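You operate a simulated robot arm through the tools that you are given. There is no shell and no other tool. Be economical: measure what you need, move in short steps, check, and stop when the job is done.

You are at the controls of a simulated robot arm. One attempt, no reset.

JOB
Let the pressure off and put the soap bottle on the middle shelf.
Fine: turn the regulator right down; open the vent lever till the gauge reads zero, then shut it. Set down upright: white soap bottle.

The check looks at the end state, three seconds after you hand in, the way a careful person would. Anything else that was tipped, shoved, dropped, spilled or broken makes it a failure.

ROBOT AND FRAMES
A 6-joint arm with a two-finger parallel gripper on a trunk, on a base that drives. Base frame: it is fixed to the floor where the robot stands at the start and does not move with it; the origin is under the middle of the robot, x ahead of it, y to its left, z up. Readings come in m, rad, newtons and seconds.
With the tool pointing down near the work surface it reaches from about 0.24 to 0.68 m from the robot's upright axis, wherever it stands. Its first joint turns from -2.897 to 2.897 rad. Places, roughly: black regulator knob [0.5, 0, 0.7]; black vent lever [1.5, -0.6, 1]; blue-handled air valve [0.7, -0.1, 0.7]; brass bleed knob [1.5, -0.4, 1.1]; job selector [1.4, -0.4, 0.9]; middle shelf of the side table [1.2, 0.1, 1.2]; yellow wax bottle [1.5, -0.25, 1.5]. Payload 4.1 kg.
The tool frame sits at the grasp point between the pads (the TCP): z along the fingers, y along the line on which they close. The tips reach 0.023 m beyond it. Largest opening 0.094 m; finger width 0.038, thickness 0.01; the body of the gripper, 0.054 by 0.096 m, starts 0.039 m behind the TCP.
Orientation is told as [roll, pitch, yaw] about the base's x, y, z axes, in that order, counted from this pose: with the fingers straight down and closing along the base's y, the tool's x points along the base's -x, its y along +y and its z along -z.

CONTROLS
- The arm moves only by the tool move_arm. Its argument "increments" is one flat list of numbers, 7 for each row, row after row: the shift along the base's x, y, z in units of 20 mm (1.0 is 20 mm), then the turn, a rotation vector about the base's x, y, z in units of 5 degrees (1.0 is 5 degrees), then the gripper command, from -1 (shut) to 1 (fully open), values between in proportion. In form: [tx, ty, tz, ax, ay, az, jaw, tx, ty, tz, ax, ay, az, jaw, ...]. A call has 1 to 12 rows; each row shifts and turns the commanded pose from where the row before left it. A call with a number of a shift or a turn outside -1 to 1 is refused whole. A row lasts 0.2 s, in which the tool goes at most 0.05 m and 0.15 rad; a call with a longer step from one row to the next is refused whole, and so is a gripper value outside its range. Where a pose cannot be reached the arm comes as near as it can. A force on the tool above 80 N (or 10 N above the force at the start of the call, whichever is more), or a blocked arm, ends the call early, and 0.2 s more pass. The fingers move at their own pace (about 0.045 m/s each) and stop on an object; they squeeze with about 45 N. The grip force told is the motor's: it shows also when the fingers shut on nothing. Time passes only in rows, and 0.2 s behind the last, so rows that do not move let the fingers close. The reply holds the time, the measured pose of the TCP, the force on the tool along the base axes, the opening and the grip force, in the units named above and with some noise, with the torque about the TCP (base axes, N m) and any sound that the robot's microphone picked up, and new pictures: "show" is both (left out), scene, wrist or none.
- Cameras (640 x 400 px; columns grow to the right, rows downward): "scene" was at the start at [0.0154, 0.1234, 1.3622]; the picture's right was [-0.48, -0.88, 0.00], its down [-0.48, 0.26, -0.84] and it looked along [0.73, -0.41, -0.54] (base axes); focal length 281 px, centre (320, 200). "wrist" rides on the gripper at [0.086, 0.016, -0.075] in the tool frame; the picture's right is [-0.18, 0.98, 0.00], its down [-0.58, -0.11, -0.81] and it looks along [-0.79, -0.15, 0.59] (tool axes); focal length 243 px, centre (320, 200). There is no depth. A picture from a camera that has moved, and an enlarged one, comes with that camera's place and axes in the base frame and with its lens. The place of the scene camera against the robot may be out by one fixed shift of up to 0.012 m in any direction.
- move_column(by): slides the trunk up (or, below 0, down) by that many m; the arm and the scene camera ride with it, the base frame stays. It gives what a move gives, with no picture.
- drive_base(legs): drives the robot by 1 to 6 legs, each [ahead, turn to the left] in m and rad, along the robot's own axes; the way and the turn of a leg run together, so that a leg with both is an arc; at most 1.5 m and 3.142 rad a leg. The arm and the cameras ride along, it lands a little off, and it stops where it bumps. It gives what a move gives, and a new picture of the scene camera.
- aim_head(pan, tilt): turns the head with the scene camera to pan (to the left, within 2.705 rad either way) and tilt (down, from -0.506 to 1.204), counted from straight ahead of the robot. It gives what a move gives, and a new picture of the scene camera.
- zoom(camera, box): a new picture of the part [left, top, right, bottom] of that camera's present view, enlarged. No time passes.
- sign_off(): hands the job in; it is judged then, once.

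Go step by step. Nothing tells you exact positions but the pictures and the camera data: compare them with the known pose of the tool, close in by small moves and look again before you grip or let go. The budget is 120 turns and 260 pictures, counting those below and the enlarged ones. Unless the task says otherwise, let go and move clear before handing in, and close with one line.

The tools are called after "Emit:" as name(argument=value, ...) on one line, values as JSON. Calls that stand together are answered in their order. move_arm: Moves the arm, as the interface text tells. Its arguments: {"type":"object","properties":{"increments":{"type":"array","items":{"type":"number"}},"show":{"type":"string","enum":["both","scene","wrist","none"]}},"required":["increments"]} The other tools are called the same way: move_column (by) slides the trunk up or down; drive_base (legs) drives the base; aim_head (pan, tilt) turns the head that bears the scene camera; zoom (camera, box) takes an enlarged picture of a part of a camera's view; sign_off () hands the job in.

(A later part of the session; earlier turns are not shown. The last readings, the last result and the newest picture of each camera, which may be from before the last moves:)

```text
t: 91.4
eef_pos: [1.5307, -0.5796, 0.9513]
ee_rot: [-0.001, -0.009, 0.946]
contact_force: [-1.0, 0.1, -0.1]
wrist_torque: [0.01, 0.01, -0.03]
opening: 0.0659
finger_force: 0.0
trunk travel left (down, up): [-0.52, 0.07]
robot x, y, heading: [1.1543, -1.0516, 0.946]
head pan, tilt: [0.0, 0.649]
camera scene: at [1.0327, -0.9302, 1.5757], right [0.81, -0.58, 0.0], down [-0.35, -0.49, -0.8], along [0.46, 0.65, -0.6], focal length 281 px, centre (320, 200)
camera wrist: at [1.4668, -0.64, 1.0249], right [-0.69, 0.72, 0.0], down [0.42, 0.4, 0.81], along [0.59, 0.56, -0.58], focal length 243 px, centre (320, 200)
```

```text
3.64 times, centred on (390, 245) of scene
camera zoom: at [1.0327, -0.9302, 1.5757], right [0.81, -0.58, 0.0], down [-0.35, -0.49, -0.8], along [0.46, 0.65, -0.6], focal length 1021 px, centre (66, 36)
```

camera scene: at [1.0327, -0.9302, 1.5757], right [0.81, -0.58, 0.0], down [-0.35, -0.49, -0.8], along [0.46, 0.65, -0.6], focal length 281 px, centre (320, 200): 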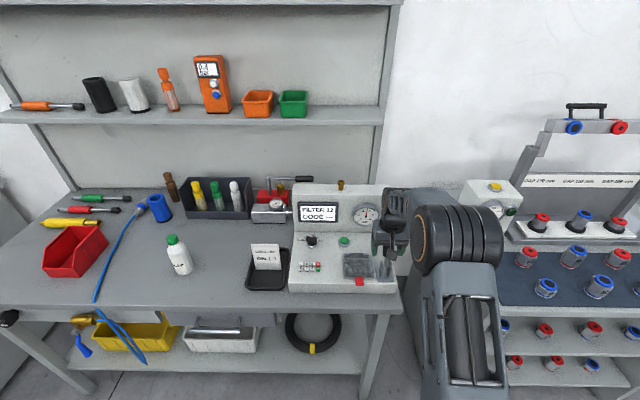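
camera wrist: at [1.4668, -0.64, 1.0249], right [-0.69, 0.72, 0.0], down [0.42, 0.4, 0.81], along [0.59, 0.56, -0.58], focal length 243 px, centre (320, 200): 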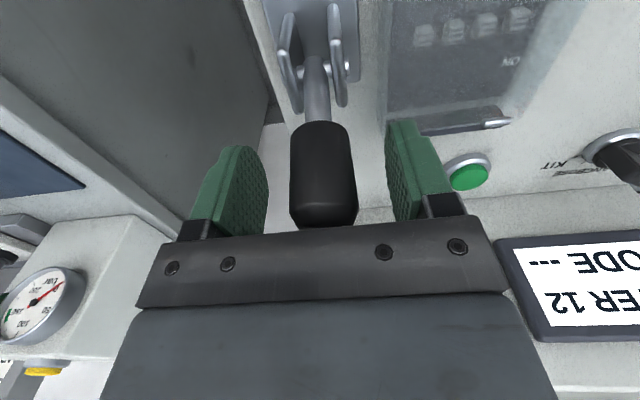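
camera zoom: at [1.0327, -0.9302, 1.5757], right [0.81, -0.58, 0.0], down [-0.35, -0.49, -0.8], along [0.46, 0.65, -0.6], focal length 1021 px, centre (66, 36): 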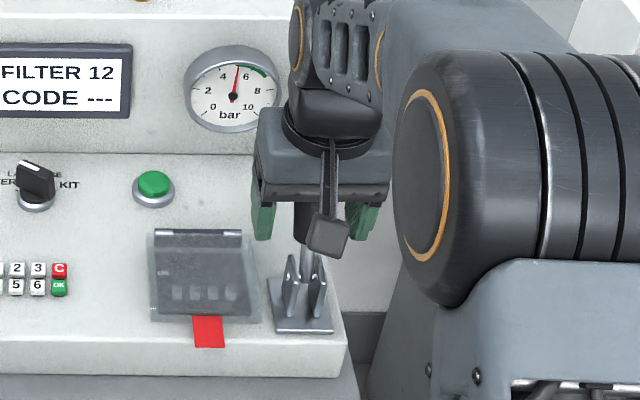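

The lever handle is between the pads. Close on it.

Emit:
move_arm(increments=[0, 0, 0, 0, 0, 0, -1, 0, 0, 0, 0, 0, 0, -1, 0, 0, 0, 0, 0, 0, -1, 0, 0, 0, 0, 0, 0, -1], show="none")

Emit:
move_arm(increments=[-0.19, -0.263, 0.275, 0, 0, 0, -1, -0.217, -0.3, 0.215, 0, 0, 0, -1, -0.234, -0.324, 0.145, 0, 0, 0, -1])

Emit:
zoom(camera="scene", box=[330, 190, 450, 300])

```text
t: 92.4
eef_pos: [1.5294, -0.5773, 0.9515]
ee_rot: [-0.004, -0.009, 0.945]
contact_force: [-16.8, 13.1, -1.1]
wrist_torque: [0.48, 0.66, -0.17]
opening: 0.0268
finger_force: 45.4
trunk travel left (down, up): [-0.52, 0.07]
robot x, y, heading: [1.1575, -1.051, 0.95]
head pan, tilt: [0.0, 0.649]
```

```text
t: 93.2
eef_pos: [1.5203, -0.5879, 0.9608]
ee_rot: [-0.005, -0.012, 0.945]
contact_force: [5.9, 51.6, -35.6]
wrist_torque: [0.58, 0.39, -0.46]
opening: 0.027
finger_force: 45.3
trunk travel left (down, up): [-0.52, 0.07]
robot x, y, heading: [1.1519, -1.0486, 0.954]
head pan, tilt: [0.0, 0.649]
camera scene: at [1.0353, -0.9206, 1.575], right [0.81, -0.58, 0.0], down [-0.35, -0.5, -0.79], along [0.46, 0.64, -0.61], focal length 281 px, centre (320, 200)
camera wrist: at [1.456, -0.6492, 1.0341], right [-0.69, 0.72, 0.0], down [0.42, 0.4, 0.81], along [0.59, 0.56, -0.58], focal length 243 px, centre (320, 200)
```

scene: 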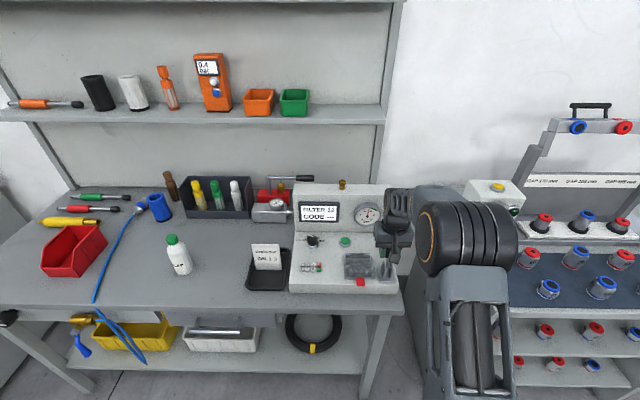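
wrist: 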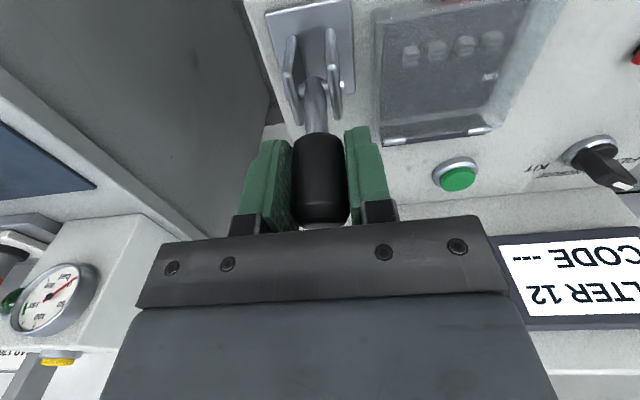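

```text
3.64 times, centred on (390, 245) of scene
camera zoom: at [1.0353, -0.9206, 1.575], right [0.81, -0.58, 0.0], down [-0.35, -0.5, -0.79], along [0.46, 0.64, -0.61], focal length 1021 px, centre (66, 36)
```

zoom: 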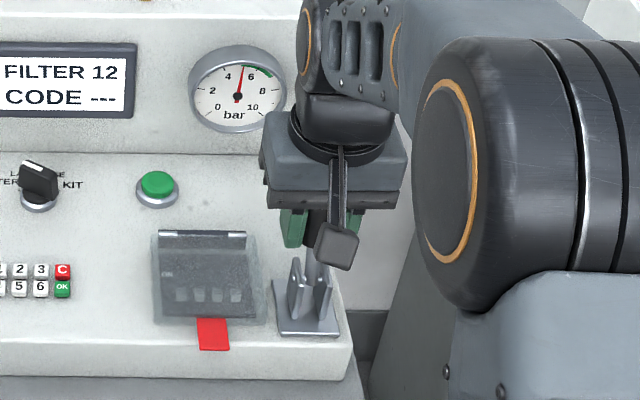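

The lever moves but with resistance. Continue the arc in small steps.

Emit:
move_arm(increments=[-0.12, -0.17, 0.0, 0, 0, 0, -1, -0.12, -0.17, 0.0, 0, 0, 0, -1], show="wrist")

Emit:
zoom(camera="scene", box=[330, 190, 450, 300])

```text
t: 93.8
eef_pos: [1.5177, -0.5937, 0.9641]
ee_rot: [-0.004, -0.022, 0.946]
contact_force: [10.4, 60.9, -14.4]
wrist_torque: [0.59, 0.38, -0.25]
opening: 0.0271
finger_force: 44.6
trunk travel left (down, up): [-0.52, 0.07]
robot x, y, heading: [1.1539, -1.0497, 0.949]
head pan, tilt: [0.0, 0.649]
camera wrist: at [1.4518, -0.655, 1.0359], right [-0.69, 0.72, 0.0], down [0.41, 0.4, 0.82], along [0.59, 0.56, -0.57], focal length 243 px, centre (320, 200)
```

wrist: 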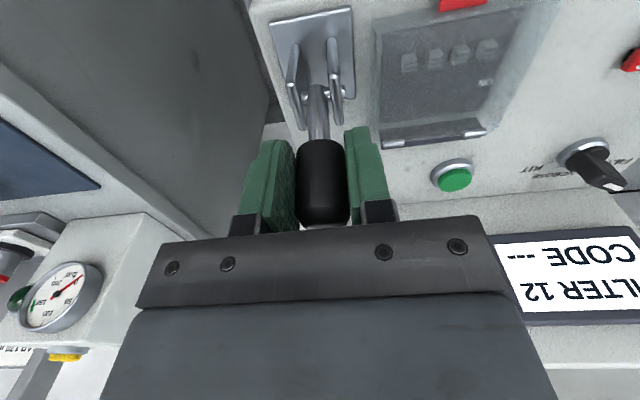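

```text
3.64 times, centred on (390, 245) of scene
camera zoom: at [1.0344, -0.9208, 1.5754], right [0.81, -0.58, 0.0], down [-0.35, -0.5, -0.79], along [0.46, 0.64, -0.61], focal length 1021 px, centre (66, 36)
```

zoom: 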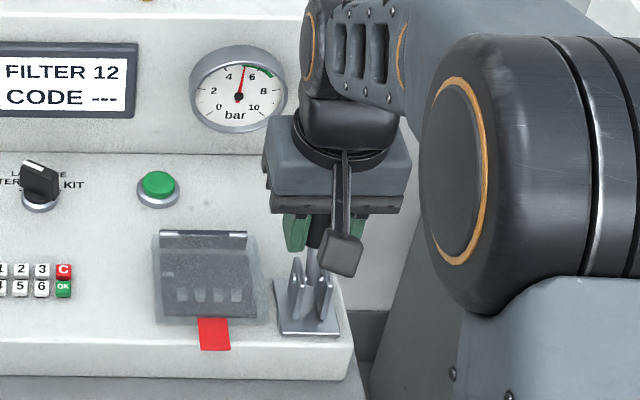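

It keeps following. Pull further along the arc (now near vertical).

Emit:
move_arm(increments=[-0.234, -0.324, 0.05, 0, 0, 0, -1, -0.234, -0.324, 0.0, 0, 0, 0, -1, -0.234, -0.324, -0.05, 0, 0, 0, -1], show="wrist")

Emit:
zoom(camera="scene", box=[330, 190, 450, 300])

```text
t: 94.6
eef_pos: [1.5029, -0.6314, 0.964]
ee_rot: [-0.004, -0.005, 0.936]
contact_force: [-0.6, -0.2, 1.0]
wrist_torque: [0.02, -0.01, -0.01]
opening: 0.0002
finger_force: 41.9
trunk travel left (down, up): [-0.52, 0.07]
robot x, y, heading: [1.1563, -1.0528, 0.945]
head pan, tilt: [0.0, 0.649]
camera wrist: at [1.4374, -0.6917, 1.038], right [-0.68, 0.73, 0.0], down [0.43, 0.4, 0.81], along [0.59, 0.55, -0.59], focal length 243 px, centre (320, 200)
```

wrist: 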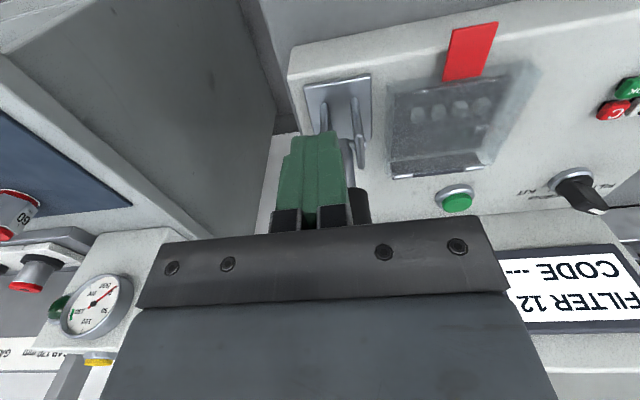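

```text
3.64 times, centred on (390, 245) of scene
camera zoom: at [1.0328, -0.9349, 1.5764], right [0.81, -0.59, 0.0], down [-0.36, -0.49, -0.8], along [0.47, 0.65, -0.6], focal length 1021 px, centre (66, 36)
```

zoom: 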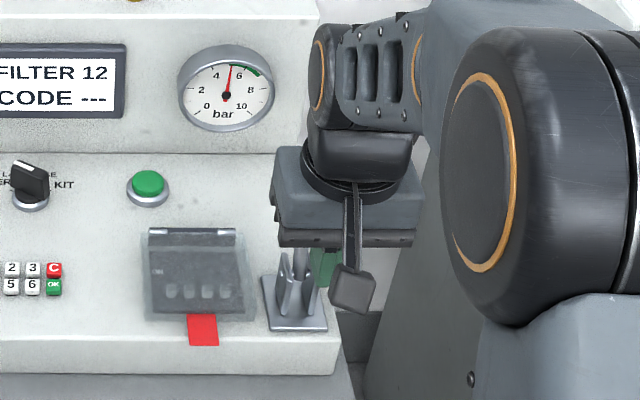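

The grip slipped off. I'll lift clear and look at the lever's present state.

Emit:
move_arm(increments=[0, 0, 1, 0, 0, 0, -1, 0, 0, 1, 0, 0, 0, -1, -0.3, -0.4, 1, 0, 0, 0, -1, -0.3, -0.4, 1, 0, 0, 0, 0.4, 0, 0, 0, 0, 0, 0, 0.4], show="wrist")

Emit:
zoom(camera="scene", box=[330, 190, 450, 300])

Emit:
zoom(camera="wrist", box=[250, 0, 410, 160])

```text
t: 95.8
eef_pos: [1.4854, -0.6384, 1.0451]
ee_rot: [-0.004, -0.009, 0.946]
contact_force: [0.2, 0.4, 0.2]
wrist_torque: [0.01, 0.01, -0.04]
opening: 0.0507
finger_force: 0.1
trunk travel left (down, up): [-0.52, 0.07]
robot x, y, heading: [1.1552, -1.0508, 0.95]
head pan, tilt: [0.0, 0.649]
camera wrist: at [1.4222, -0.6992, 1.117], right [-0.69, 0.72, 0.0], down [0.42, 0.4, 0.81], along [0.59, 0.56, -0.58], focal length 243 px, centre (320, 200)
```

wrist: 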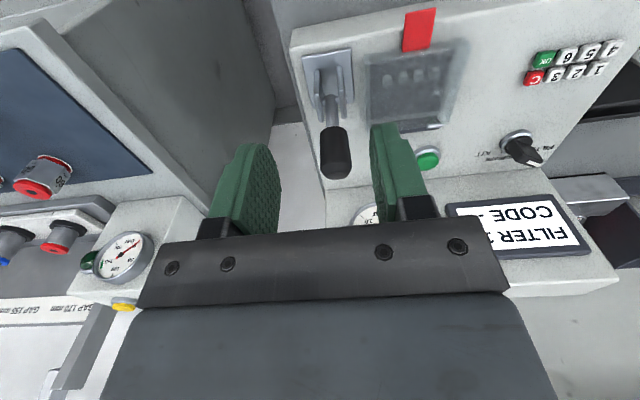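

```text
3.64 times, centred on (390, 245) of scene
camera zoom: at [1.0323, -0.9301, 1.5757], right [0.81, -0.58, 0.0], down [-0.35, -0.49, -0.8], along [0.46, 0.65, -0.6], focal length 1021 px, centre (66, 36)
```

zoom: 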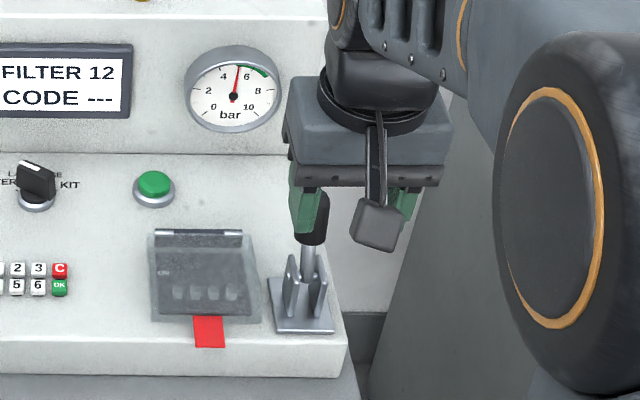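

```text
2.50 times, centred on (330, 80) of wrist
camera zoom: at [1.4222, -0.6992, 1.117], right [-0.69, 0.72, 0.0], down [0.42, 0.4, 0.81], along [0.59, 0.56, -0.58], focal length 606 px, centre (295, 500)
```

zoom: 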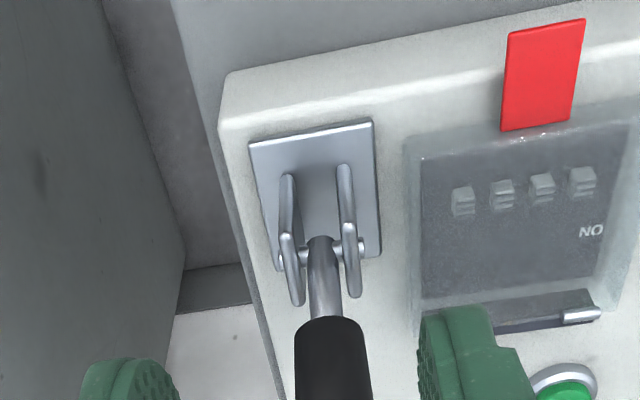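

The lever is still leaning back: it resisted the forward pull, so I'll test pushing it backward gently with closed fingers from the front.

Emit:
move_arm(increments=[0.1, 0.12, 0, 0, 0, 0, -1, 0.1, 0.12, 0, 0, 0, 0, -1, 0.1, 0.12, 0, 0, 0, 0, -1, 0.05, 0.1, 0, 0, 0, 0, -1, 0, 0, -0.83, 0, 0, 0, -1, 0, 0, -0.83, 0, 0, 0, -1, 0, 0, -0.83, 0, 0, 0, -1, 0, 0, -0.83, 0, 0, 0, -1, 0, 0, -0.83, 0, 0, 0, -1, 0, 0, 0, 0, 0, 0, -1], show="wrist")

Emit:
zoom(camera="wrist", box=[240, 40, 400, 240])

```text
t: 98.0
eef_pos: [1.4927, -0.6313, 0.9627]
ee_rot: [-0.002, -0.01, 0.946]
contact_force: [0.4, -1.3, -0.1]
wrist_torque: [0.02, -0.01, 0.0]
opening: 0.0
finger_force: 42.7
trunk travel left (down, up): [-0.52, 0.07]
robot x, y, heading: [1.1542, -1.0464, 0.949]
head pan, tilt: [0.0, 0.649]
camera wrist: at [1.4285, -0.6905, 1.0343], right [-0.69, 0.72, 0.0], down [0.42, 0.4, 0.81], along [0.59, 0.56, -0.58], focal length 243 px, centre (320, 200)
```

wrist: 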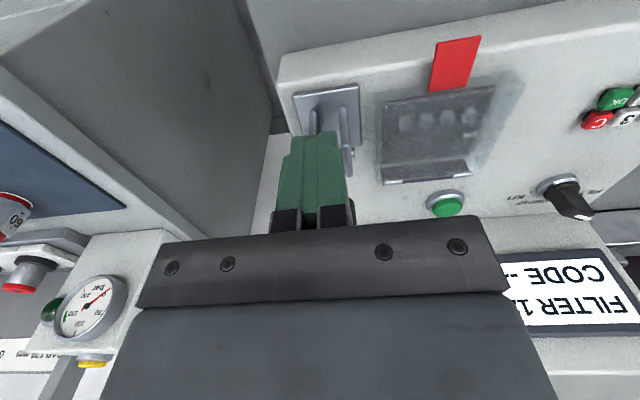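

```text
2.00 times, centred on (320, 140) of wrist
camera zoom: at [1.4285, -0.6905, 1.0343], right [-0.69, 0.72, 0.0], down [0.42, 0.4, 0.81], along [0.59, 0.56, -0.58], focal length 485 px, centre (320, 320)
```

zoom: 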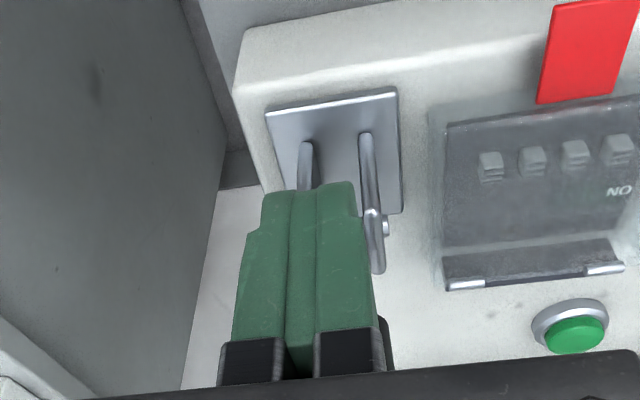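

Fingers are in front of the lever. Shift 5 mm left and push backward slowly.

Emit:
move_arm(increments=[-0.2, 0.15, 0, 0, 0, 0, -1, 0.29, 0.4, 0, 0, 0, 0, -1, 0.29, 0.4, 0, 0, 0, 0, -1, 0.29, 0.4, 0, 0, 0, 0, -1], show="wrist")

Emit:
zoom(camera="scene", box=[330, 190, 450, 300])

```text
t: 99.0
eef_pos: [1.5071, -0.6024, 0.962]
ee_rot: [-0.004, -0.013, 0.946]
contact_force: [0.4, 0.7, 0.1]
wrist_torque: [0.01, 0.03, 0.0]
opening: 0.0004
finger_force: 42.6
trunk travel left (down, up): [-0.52, 0.07]
robot x, y, heading: [1.1524, -1.0472, 0.953]
head pan, tilt: [0.0, 0.649]
camera wrist: at [1.4426, -0.6629, 1.0345], right [-0.69, 0.72, 0.0], down [0.42, 0.4, 0.81], along [0.59, 0.56, -0.58], focal length 243 px, centre (320, 200)
```

wrist: 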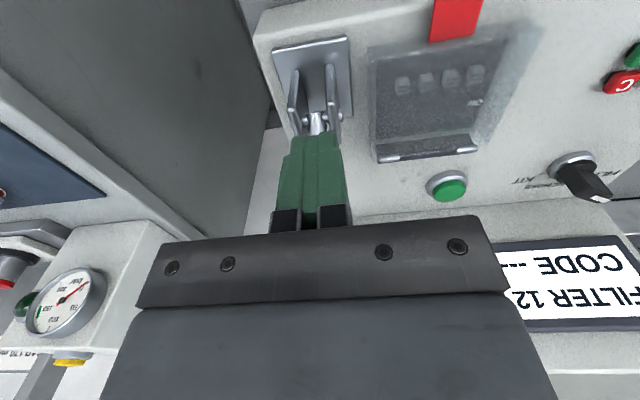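

```text
3.64 times, centred on (390, 245) of scene
camera zoom: at [1.0323, -0.9301, 1.5758], right [0.81, -0.58, 0.0], down [-0.35, -0.49, -0.8], along [0.46, 0.65, -0.6], focal length 1021 px, centre (66, 36)
```

zoom: 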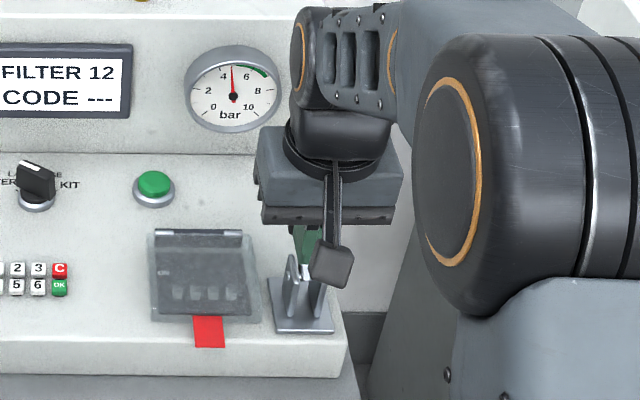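

The gauge needle seems to start dropping and the lever moves back freely: backward is "open". Push further.

Emit:
move_arm(increments=[0.29, 0.4, -0.1, 0, 0, 0, -1, 0.29, 0.4, -0.1, 0, 0, 0, -1, 0.29, 0.4, -0.1, 0, 0, 0, -1, 0, 0, 0, 0, 0, 0, -1, 0, 0, 0, 0, 0, 0, -1], show="wrist")

Emit:
zoom(camera="scene", box=[330, 190, 450, 300])

```text
t: 100.2
eef_pos: [1.5253, -0.5798, 0.9547]
ee_rot: [-0.005, -0.008, 0.946]
contact_force: [0.3, 0.2, 0.0]
wrist_torque: [0.02, -0.03, 0.0]
opening: 0.0
finger_force: 42.0
trunk travel left (down, up): [-0.52, 0.07]
robot x, y, heading: [1.155, -1.0476, 0.948]
head pan, tilt: [0.0, 0.649]
camera wrist: at [1.4595, -0.6398, 1.0279], right [-0.69, 0.72, 0.0], down [0.42, 0.4, 0.81], along [0.59, 0.56, -0.58], focal length 243 px, centre (320, 200)
```

wrist: 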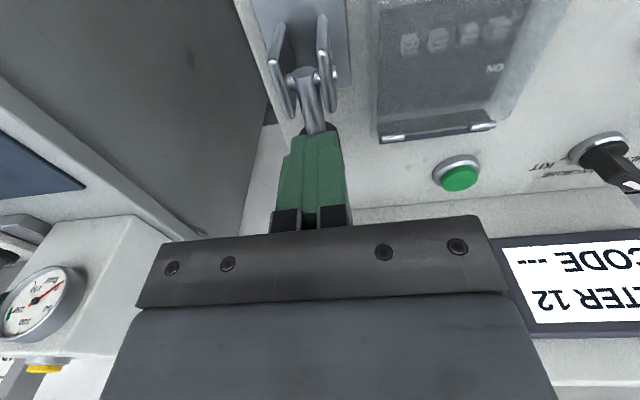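

```text
3.64 times, centred on (390, 245) of scene
camera zoom: at [1.0323, -0.9302, 1.5757], right [0.81, -0.58, 0.0], down [-0.35, -0.49, -0.8], along [0.46, 0.65, -0.6], focal length 1021 px, centre (66, 36)
```

zoom: 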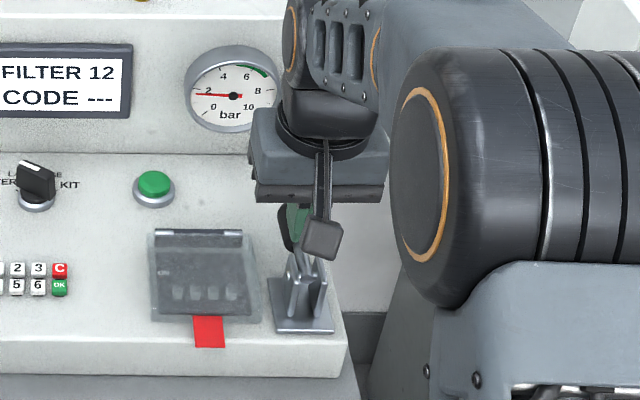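

Venting: about 1.7 bar and falling. Wait and watch the gauge.

Emit:
move_arm(increments=[0, 0, 0, 0, 0, 0, -1, 0, 0, 0, 0, 0, 0, -1, 0, 0, 0, 0, 0, 0, -1, 0, 0, 0, 0, 0, 0, -1, 0, 0, 0, 0, 0, 0, -1, 0, 0, 0, 0, 0, 0, -1, 0, 0, 0, 0, 0, 0, -1, 0, 0, 0, 0, 0, 0, -1, 0, 0, 0, 0, 0, 0, -1, 0, 0, 0, 0, 0, 0, -1, 0, 0, 0, 0, 0, 0, -1, 0, 0, 0, 0, 0, 0, -1], show="none")

Emit:
zoom(camera="scene", box=[330, 190, 450, 300])

```text
t: 102.8
eef_pos: [1.5242, -0.5799, 0.9536]
ee_rot: [-0.004, -0.009, 0.946]
contact_force: [0.4, -1.1, -0.6]
wrist_torque: [0.02, -0.03, 0.02]
opening: 0.0002
finger_force: 42.5
trunk travel left (down, up): [-0.52, 0.07]
robot x, y, heading: [1.1548, -1.0483, 0.95]
head pan, tilt: [0.0, 0.649]
```

```text
3.64 times, centred on (390, 245) of scene
camera zoom: at [1.0323, -0.9301, 1.5757], right [0.81, -0.58, 0.0], down [-0.35, -0.49, -0.8], along [0.46, 0.65, -0.6], focal length 1021 px, centre (66, 36)
```

zoom: 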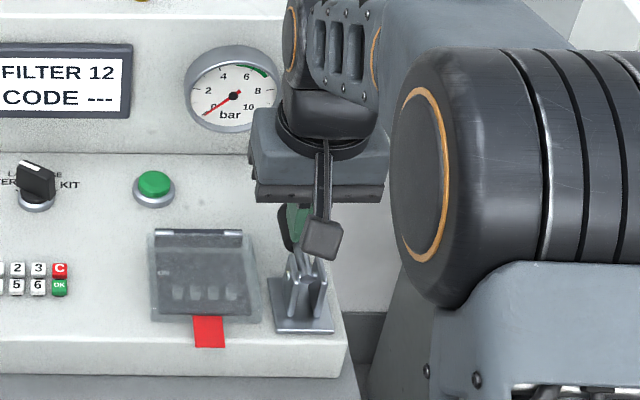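

Gauge reads zero. Lift off, back up the view a little, and look at the lever's open position to pull it shut.

Emit:
move_arm(increments=[-0.2, -0.28, 0.5, 0, 0, 0, -1, 0, 0, 1, 0, 0, 0, -1, 0, 0, 1, 0, 0, 0, -1, 0, 0, 1, 0, 0, 0, 0.4, 0, 0, 0, 0, 0, 0, 0.4, 0, 0, 0, 0, 0, 0, 0.4], show="wrist")

Emit:
zoom(camera="wrist", box=[250, 0, 410, 160])

Emit:
zoom(camera="scene", box=[330, 190, 450, 300])

```text
t: 104.2
eef_pos: [1.5203, -0.5846, 1.0247]
ee_rot: [-0.004, -0.008, 0.946]
contact_force: [-0.1, 0.9, 0.5]
wrist_torque: [-0.05, 0.02, 0.0]
opening: 0.0662
finger_force: 0.2
trunk travel left (down, up): [-0.52, 0.07]
robot x, y, heading: [1.1581, -1.0495, 0.95]
head pan, tilt: [0.0, 0.649]
camera wrist: at [1.4564, -0.6458, 1.0977], right [-0.69, 0.72, 0.0], down [0.42, 0.4, 0.81], along [0.59, 0.56, -0.58], focal length 243 px, centre (320, 200)
```

wrist: 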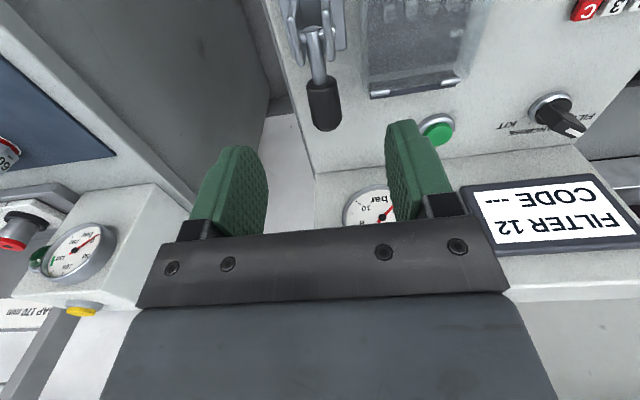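

```text
2.50 times, centred on (330, 80) of wrist
camera zoom: at [1.4564, -0.6458, 1.0977], right [-0.69, 0.72, 0.0], down [0.42, 0.4, 0.81], along [0.59, 0.56, -0.58], focal length 606 px, centre (295, 500)
```

zoom: 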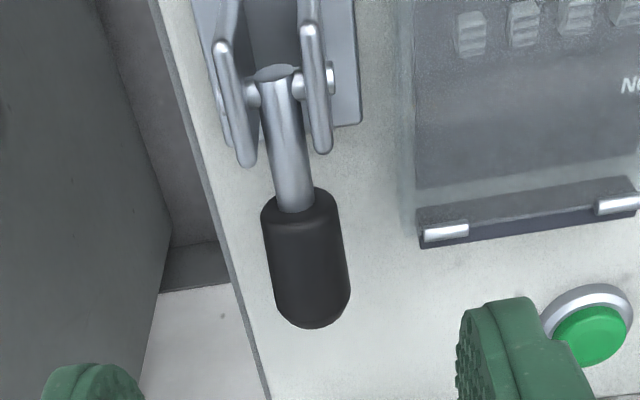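

```text
3.64 times, centred on (390, 245) of scene
camera zoom: at [1.0324, -0.93, 1.5757], right [0.81, -0.58, 0.0], down [-0.35, -0.49, -0.8], along [0.46, 0.65, -0.6], focal length 1021 px, centre (66, 36)
```

zoom: 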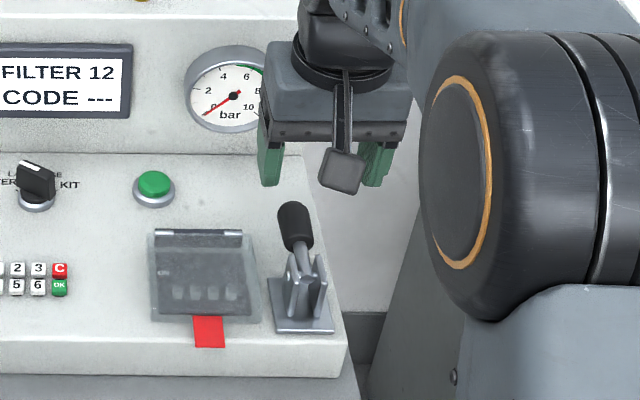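

The lever now lies nearly flat to the back, handle centre at ~3 cm behind TCP, z≈0.915. Go over it and descend around it.

Emit:
move_arm(increments=[0.49, 0.57, 0, 0, 0, 0, 0.4, 0.49, 0.57, 0, 0, 0, 0, 0.4, 0, 0, -0.9, 0, 0, 0, 0.4, 0, 0, -0.9, 0, 0, 0, 0.4, 0, 0, -0.9, 0, 0, 0, 0.4, 0, 0, -0.9, 0, 0, 0, 0.4, 0, 0, -0.7, 0, 0, 0, 0.4, 0, 0, 0, 0, 0, 0, 0.4], show="wrist")

Emit:
zoom(camera="scene", box=[330, 190, 450, 300])

```text
t: 106.0
eef_pos: [1.5398, -0.5619, 0.9392]
ee_rot: [-0.002, -0.009, 0.947]
contact_force: [-0.1, -0.3, 0.0]
wrist_torque: [0.01, -0.02, 0.05]
opening: 0.0657
finger_force: 0.0
trunk travel left (down, up): [-0.52, 0.07]
robot x, y, heading: [1.1555, -1.0492, 0.949]
head pan, tilt: [0.0, 0.649]
camera wrist: at [1.4749, -0.6219, 1.0124], right [-0.69, 0.72, 0.0], down [0.42, 0.4, 0.81], along [0.59, 0.56, -0.58], focal length 243 px, centre (320, 200)
```

wrist: 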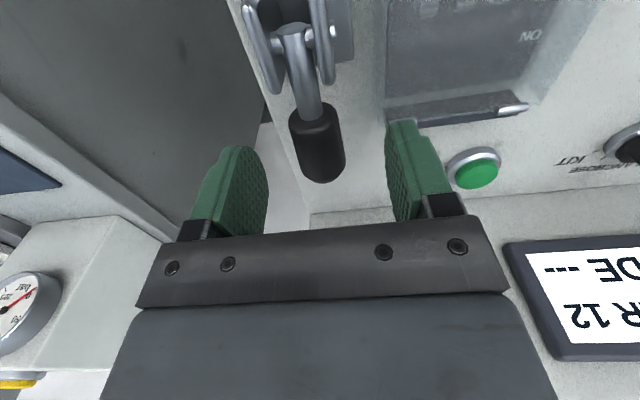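

```text
3.64 times, centred on (390, 245) of scene
camera zoom: at [1.0324, -0.9301, 1.5757], right [0.81, -0.58, 0.0], down [-0.35, -0.49, -0.8], along [0.46, 0.65, -0.6], focal length 1021 px, centre (66, 36)
```

zoom: 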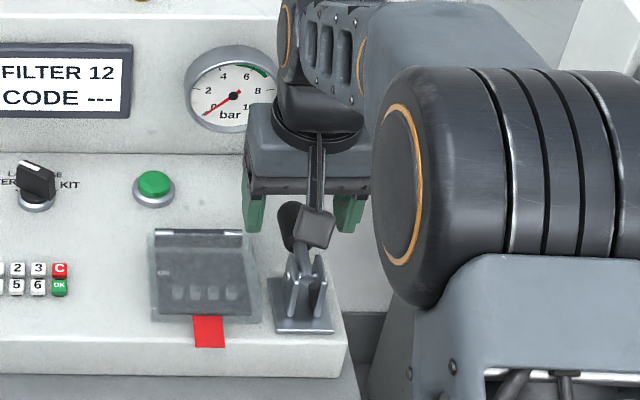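

Lower 1.5 cm more and close on the handle.

Emit:
move_arm(increments=[0, 0, -0.4, 0, 0, 0, 0.4, 0, 0, -0.4, 0, 0, 0, 0.4, 0, 0, 0, 0, 0, 0, -1, 0, 0, 0, 0, 0, 0, -1, 0, 0, 0, 0, 0, 0, -1, 0, 0, 0, 0, 0, 0, -1], show="wrist")

```text
t: 107.4
eef_pos: [1.5401, -0.5611, 0.9232]
ee_rot: [-0.003, -0.007, 0.943]
contact_force: [7.1, -5.3, -0.8]
wrist_torque: [-0.05, -0.18, -0.82]
opening: 0.0261
finger_force: 44.6
trunk travel left (down, up): [-0.52, 0.07]
robot x, y, heading: [1.1555, -1.0478, 0.943]
head pan, tilt: [0.0, 0.649]
camera wrist: at [1.4756, -0.6226, 0.9967], right [-0.69, 0.73, 0.0], down [0.42, 0.4, 0.81], along [0.59, 0.56, -0.58], focal length 243 px, centre (320, 200)
```

wrist: 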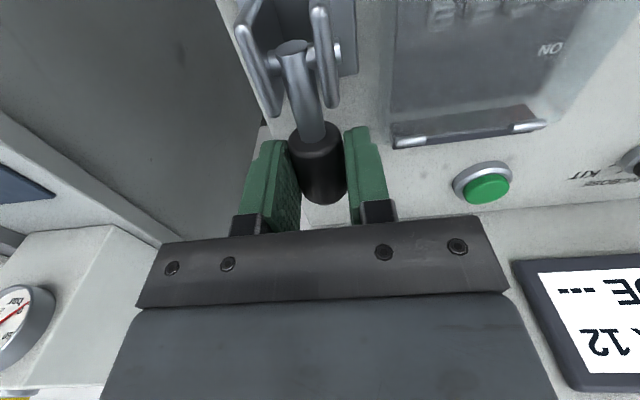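

Gripped. Pull it up and forward along the arc to the shut stop.

Emit:
move_arm(increments=[-0.053, -0.073, 0.475, 0, 0, 0, -1, -0.103, -0.142, 0.445, 0, 0, 0, -1, -0.144, -0.198, 0.41, 0, 0, 0, -1, -0.164, -0.227, 0.33, 0, 0, 0, -1], show="wrist")

Emit:
zoom(camera="scene", box=[330, 190, 450, 300])

```text
t: 108.4
eef_pos: [1.5337, -0.5706, 0.9568]
ee_rot: [-0.003, -0.014, 0.947]
contact_force: [19.3, 9.7, -15.0]
wrist_torque: [1.11, -0.86, -0.37]
opening: 0.0265
finger_force: 45.3
trunk travel left (down, up): [-0.52, 0.07]
robot x, y, heading: [1.1545, -1.0502, 0.952]
head pan, tilt: [0.0, 0.649]
camera wrist: at [1.469, -0.6322, 1.0301], right [-0.69, 0.72, 0.0], down [0.42, 0.4, 0.81], along [0.59, 0.56, -0.58], focal length 243 px, centre (320, 200)
```

wrist: 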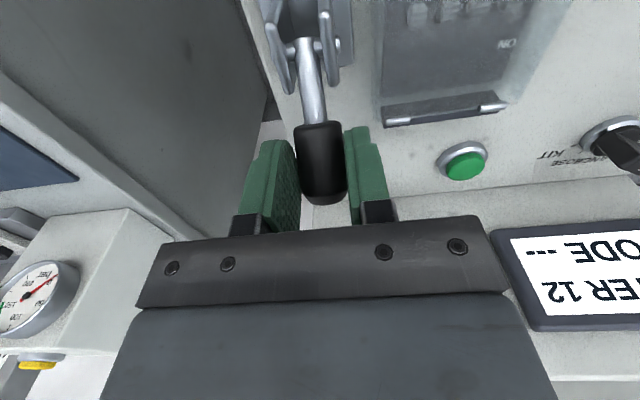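

```text
3.64 times, centred on (390, 245) of scene
camera zoom: at [1.036, -0.9277, 1.576], right [0.81, -0.58, 0.0], down [-0.35, -0.49, -0.79], along [0.46, 0.65, -0.61], focal length 1021 px, centre (66, 36)
```

zoom: 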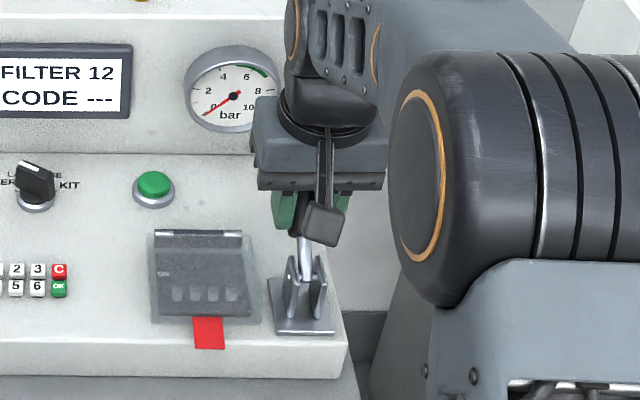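

Nearly there. Pull further to the stop.

Emit:
move_arm(increments=[-0.2, -0.28, 0.2, 0, 0, 0, -1, -0.2, -0.28, 0.15, 0, 0, 0, -1], show="wrist")

Emit:
zoom(camera="scene", box=[330, 190, 450, 300])

```text
t: 109.0
eef_pos: [1.5262, -0.5804, 0.9658]
ee_rot: [-0.004, -0.024, 0.948]
contact_force: [29.6, 24.9, 12.5]
wrist_torque: [1.38, -1.05, -0.25]
opening: 0.0263
finger_force: 44.8
trunk travel left (down, up): [-0.52, 0.07]
robot x, y, heading: [1.155, -1.0489, 0.949]
head pan, tilt: [0.0, 0.649]
camera wrist: at [1.4617, -0.642, 1.0386], right [-0.69, 0.72, 0.0], down [0.41, 0.39, 0.82], along [0.59, 0.57, -0.57], focal length 243 px, centre (320, 200)
```

wrist: 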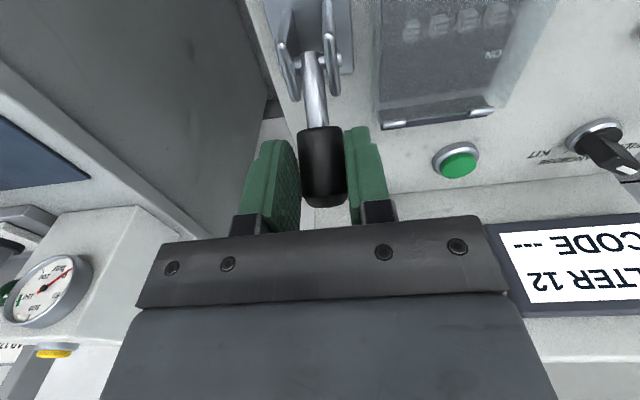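

```text
3.64 times, centred on (390, 245) of scene
camera zoom: at [1.0358, -0.9277, 1.5762], right [0.81, -0.58, 0.0], down [-0.35, -0.49, -0.79], along [0.46, 0.65, -0.61], focal length 1021 px, centre (66, 36)
```

zoom: 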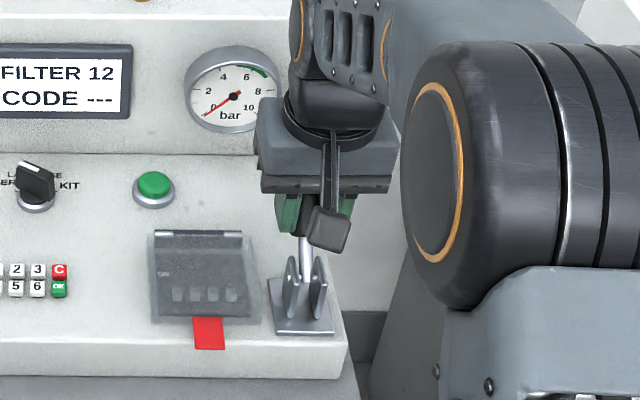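

The pads resist the lever's rotation; I'll tilt the tool along with it while pulling.

Emit:
move_arm(increments=[-0.12, -0.17, 0.03, 0.81, -0.586, 0, -1, -0.12, -0.17, 0.03, 0.81, -0.586, 0, -1, -0.06, -0.08, 0, 0.81, -0.586, 0, -1, 0, 0, 0, 0.81, -0.586, 0, -1], show="wrist")

Emit:
zoom(camera="scene", box=[330, 190, 450, 300])

```text
t: 110.0
eef_pos: [1.5167, -0.5951, 0.9699]
ee_rot: [-0.003, -0.371, 0.946]
contact_force: [3.2, -1.1, 40.5]
wrist_torque: [-0.18, 0.27, -0.1]
opening: 0.0268
finger_force: 45.0
trunk travel left (down, up): [-0.52, 0.07]
robot x, y, heading: [1.1572, -1.0501, 0.949]
head pan, tilt: [0.0, 0.649]
camera wrist: at [1.44, -0.6715, 1.0069], right [-0.7, 0.72, 0.06], down [0.23, 0.14, 0.96], along [0.68, 0.68, -0.27], focal length 243 px, centre (320, 200)
```

wrist: 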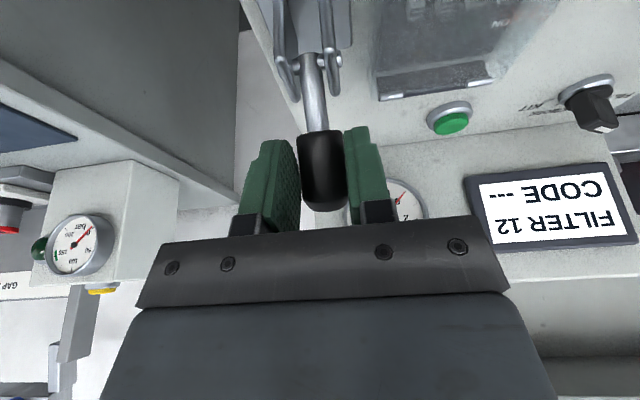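

```text
3.64 times, centred on (390, 245) of scene
camera zoom: at [1.0303, -0.9336, 1.5759], right [0.81, -0.58, 0.0], down [-0.35, -0.49, -0.8], along [0.47, 0.65, -0.6], focal length 1021 px, centre (66, 36)
```

zoom: 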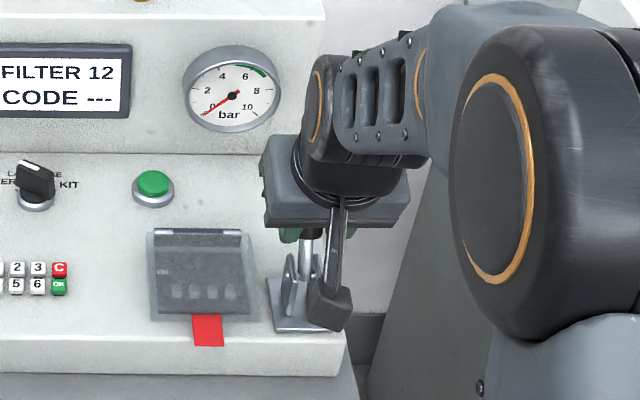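

The lever looks close to its original shut angle. Relieve z-load and give one more small pull to confirm the stop.

Emit:
move_arm(increments=[-0.1, -0.14, 0.15, 0.4, -0.29, 0, -1, -0.1, -0.14, 0.1, 0.4, -0.29, 0, -1, 0, 0, 0, 0, 0, 0, -1], show="wrist")

```text
t: 110.8
eef_pos: [1.5127, -0.598, 0.9691]
ee_rot: [-0.002, -0.447, 0.946]
contact_force: [10.9, 10.3, 14.8]
wrist_torque: [0.73, -0.34, -0.12]
opening: 0.0264
finger_force: 45.4
trunk travel left (down, up): [-0.52, 0.07]
robot x, y, heading: [1.1561, -1.0478, 0.948]
head pan, tilt: [0.0, 0.649]
camera wrist: at [1.4358, -0.6774, 0.9986], right [-0.7, 0.71, 0.08], down [0.19, 0.08, 0.98], along [0.69, 0.7, -0.19], focal length 243 px, centre (320, 200)
```

wrist: 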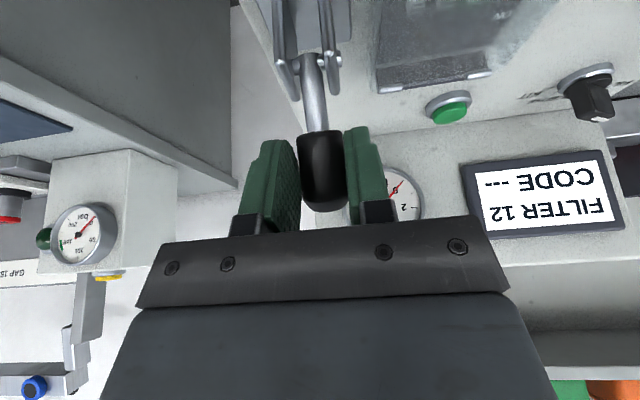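

Still moving; pull on.

Emit:
move_arm(increments=[-0.15, -0.21, 0.05, 0.6, -0.44, 0, -1, -0.15, -0.21, 0.0, 0.6, -0.44, 0, -1, 0, 0, 0, 0, 0, 0, -1], show="wrist")

Emit:
zoom(camera="scene", box=[330, 190, 450, 300])

```text
t: 111.6
eef_pos: [1.5092, -0.6044, 0.9687]
ee_rot: [-0.006, -0.576, 0.947]
contact_force: [20.1, 26.8, -0.6]
wrist_torque: [-0.28, 0.53, -0.05]
opening: 0.0262
finger_force: 44.8
trunk travel left (down, up): [-0.52, 0.07]
robot x, y, heading: [1.1557, -1.049, 0.95]
head pan, tilt: [0.0, 0.649]
camera wrist: at [1.4299, -0.6856, 0.9844], right [-0.71, 0.7, 0.1], down [0.11, -0.02, 0.99], along [0.7, 0.71, -0.06], focal length 243 px, centre (320, 200)
```

wrist: 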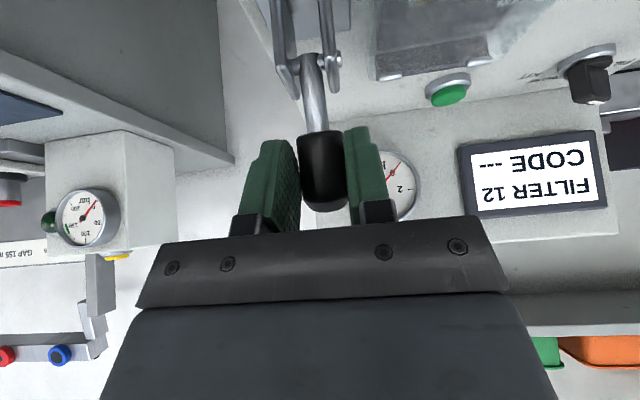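

```text
3.64 times, centred on (390, 245) of scene
camera zoom: at [1.0355, -0.9263, 1.5755], right [0.81, -0.58, 0.0], down [-0.35, -0.49, -0.79], along [0.46, 0.65, -0.61], focal length 1021 px, centre (66, 36)
```

zoom: 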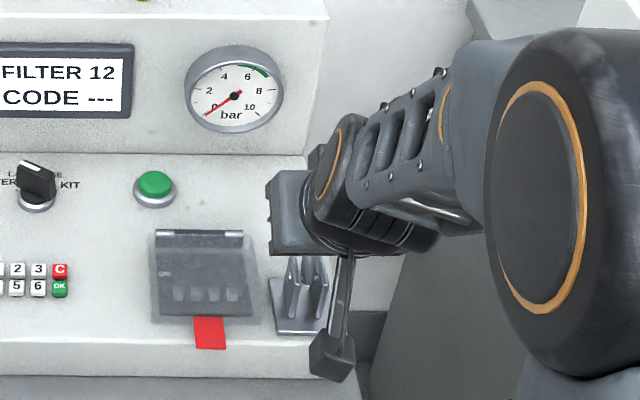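

Force rises at 33 N and torque reversed: lever is at the shut stop. Release, back off along the tool axis, and compare with the original picture.

Emit:
move_arm(increments=[0.05, 0.07, 0, 0, 0, 0, 0.5, 0, 0, 0, 0, 0, 0, 0.5, 0, 0, 0, 0, 0, 0, 0.5, -0.32, -0.44, 0.84, 0, 0, 0, 0.5, -0.32, -0.44, 0.84, 0, 0, 0, 0.5, -0.32, -0.44, 0.84, 0, 0, 0, 0.5, 0, 0, 1, -0.81, 0.586, 0, 0.5, 0, 0, 0.5, -0.81, 0.586, 0, 0.5, 0, 0, 0.5, -0.81, 0.586, 0, 0.5, 0, 0, 0, -0.81, 0.586, 0, 0.5, 0, 0, 0, -0.81, 0.586, 0, 0.5, 0, 0, 0, -0.81, 0.586, 0, 0.5])

Emit:
zoom(camera="scene", box=[330, 190, 450, 300])

```text
t: 114.2
eef_pos: [1.4881, -0.6322, 1.0598]
ee_rot: [-0.004, -0.05, 0.946]
contact_force: [0.3, -0.1, -0.8]
wrist_torque: [-0.01, 0.0, -0.01]
opening: 0.0704
finger_force: 0.1
trunk travel left (down, up): [-0.52, 0.07]
robot x, y, heading: [1.1545, -1.0495, 0.945]
head pan, tilt: [0.0, 0.649]
camera scene: at [1.0325, -0.9301, 1.5757], right [0.81, -0.58, 0.0], down [-0.35, -0.49, -0.8], along [0.46, 0.65, -0.6], focal length 281 px, centre (320, 200)
camera wrist: at [1.4225, -0.6954, 1.1301], right [-0.69, 0.72, 0.0], down [0.4, 0.38, 0.83], along [0.6, 0.58, -0.55], focal length 243 px, centre (320, 200)
```

scene: 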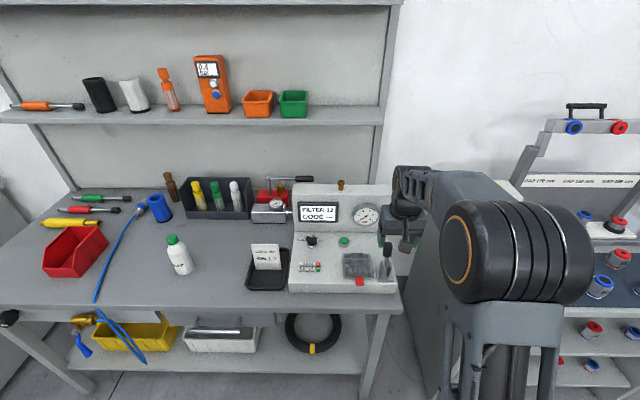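
wrist: 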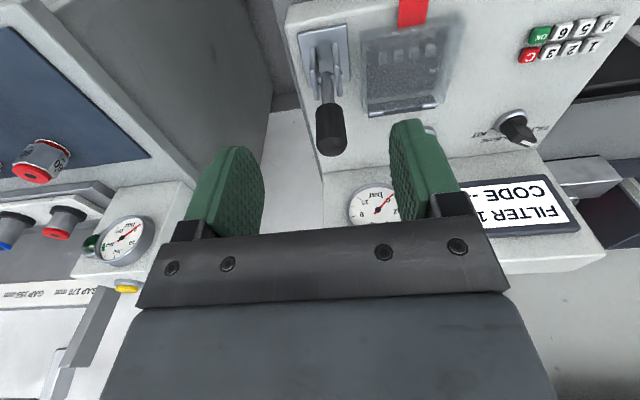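

```text
3.64 times, centred on (390, 245) of scene
camera zoom: at [1.0325, -0.9301, 1.5757], right [0.81, -0.58, 0.0], down [-0.35, -0.49, -0.8], along [0.46, 0.65, -0.6], focal length 1021 px, centre (66, 36)
```

zoom: 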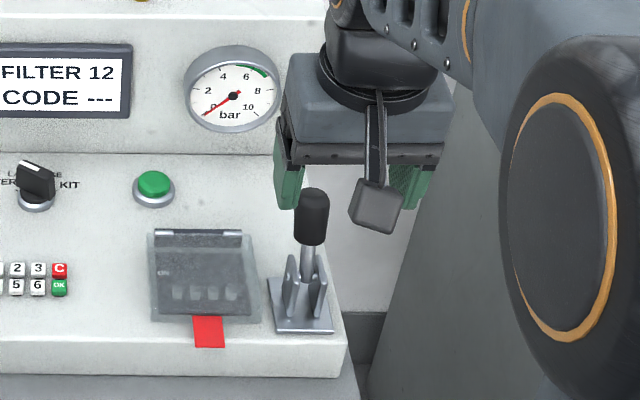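

Lever is back exactly in its original (shut) position and the gauge stays at zero. Next the soap bottle: lift the arm, turn the tool half round (so the wrist camera will be on top when horizontal), and drive left along the bench.

Emit:
move_arm(increments=[-0.117, -0.162, 1, 0, 0, 0, 1, -0.117, -0.162, 1, 0, 0, 0, 1, -0.117, -0.162, 1, 0, 0, 0, 1, -0.117, -0.162, 1, 0, 0, 0, 1, -0.117, -0.162, 1, 0, 0, 1, 1, -0.117, -0.162, 1, 0, 0, 1, 1, -0.117, -0.162, 1, 0, 0, 1, 1, -0.117, -0.162, 1, 0, 0, 1, 1, 0, 0, 0, 0, 0, 1, 1, 0, 0, 0, 0, 0, 1, 1, 0, 0, 0, 0, 0, 1, 1, 0, 0, 0, 0, 0, 1, 1], show="none")

Emit:
move_arm(increments=[0, 0, 0, 0, 0, 1, 1, 0, 0, 0, 0, 0, 1, 1, 0, 0, 0, 0, 0, 1, 1, 0, 0, 0, 0, 0, 1, 1, 0, 0, 0, 0, 0, 1, 1, 0, 0, 0, 0, 0, 1, 1, 0, 0, 0, 0, 0, 1, 1, 0, 0, 0, 0, 0, 1, 1, 0, 0, 0, 0, 0, 1, 1, 0, 0, 0, 0, 0, 1, 1, 0, 0, 0, 0, 0, 1, 1, 0, 0, 0, 0, 0, 1, 1], show="none")

Emit:
move_arm(increments=[0, 0, 0, 0, 0, 1, 1, 0, 0, 0, 0, 0, 1, 1, 0, 0, 0, 0, 0, 1, 1, 0, 0, 0, 0, 0, 1, 1, 0, 0, 0, 0, 0, 1, 1, 0, 0, 0, 0, 0, 1, 1, 0, 0, 0, 0, 0, 1, 1, 0, 0, 0, 0, 0, 1, 1, 0, 0, 0, 0, 0, 1, 1, 0, 0, 0, 0, 0, 1, 1, 0, 0, 0, 0, 0, 1, 1, 0, 0, 0, 0, 0, 1, 1])

```text
t: 116.8
eef_pos: [1.4699, -0.6586, 1.2199]
ee_rot: [-0.002, -0.05, 1.645]
contact_force: [0.6, -1.0, -0.1]
wrist_torque: [0.01, -0.02, 0.04]
opening: 0.0938
finger_force: 0.0
trunk travel left (down, up): [-0.52, 0.07]
robot x, y, heading: [1.1534, -1.0461, 0.949]
head pan, tilt: [0.0, 0.649]
```

```text
t: 119.4
eef_pos: [1.4697, -0.6589, 1.2206]
ee_rot: [-0.005, -0.052, 2.696]
contact_force: [0.3, -0.1, -0.5]
wrist_torque: [-0.01, -0.02, -0.03]
opening: 0.0939
finger_force: 0.1
trunk travel left (down, up): [-0.52, 0.07]
robot x, y, heading: [1.1521, -1.0523, 0.954]
head pan, tilt: [0.0, 0.649]
```

```text
t: 122.0
eef_pos: [1.4704, -0.6599, 1.221]
ee_rot: [-0.004, -0.051, -2.542]
contact_force: [0.3, 0.5, -0.1]
wrist_torque: [-0.02, -0.02, 0.0]
opening: 0.0939
finger_force: 0.1
trunk travel left (down, up): [-0.52, 0.07]
robot x, y, heading: [1.1566, -1.0483, 0.953]
head pan, tilt: [0.0, 0.649]
camera scene: at [1.0325, -0.9302, 1.5757], right [0.81, -0.58, 0.0], down [-0.35, -0.49, -0.8], along [0.46, 0.65, -0.6], focal length 281 px, centre (320, 200)
camera wrist: at [1.5541, -0.6206, 1.2905], right [0.4, -0.92, 0.01], down [-0.5, -0.22, 0.84], along [-0.76, -0.34, -0.55], focal length 243 px, centre (320, 200)
```

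scene: 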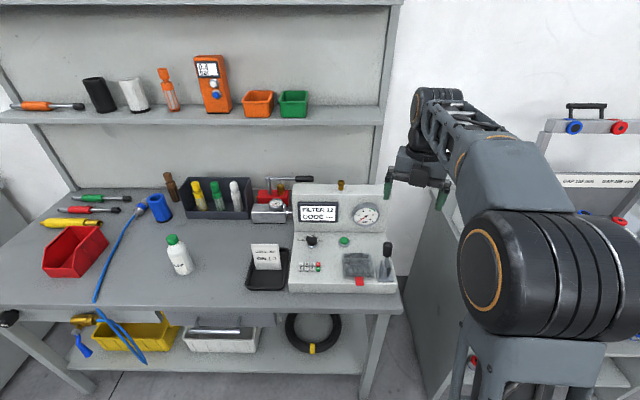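
wrist: 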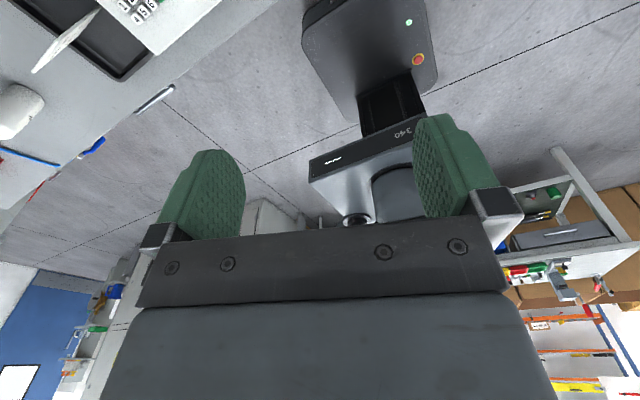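

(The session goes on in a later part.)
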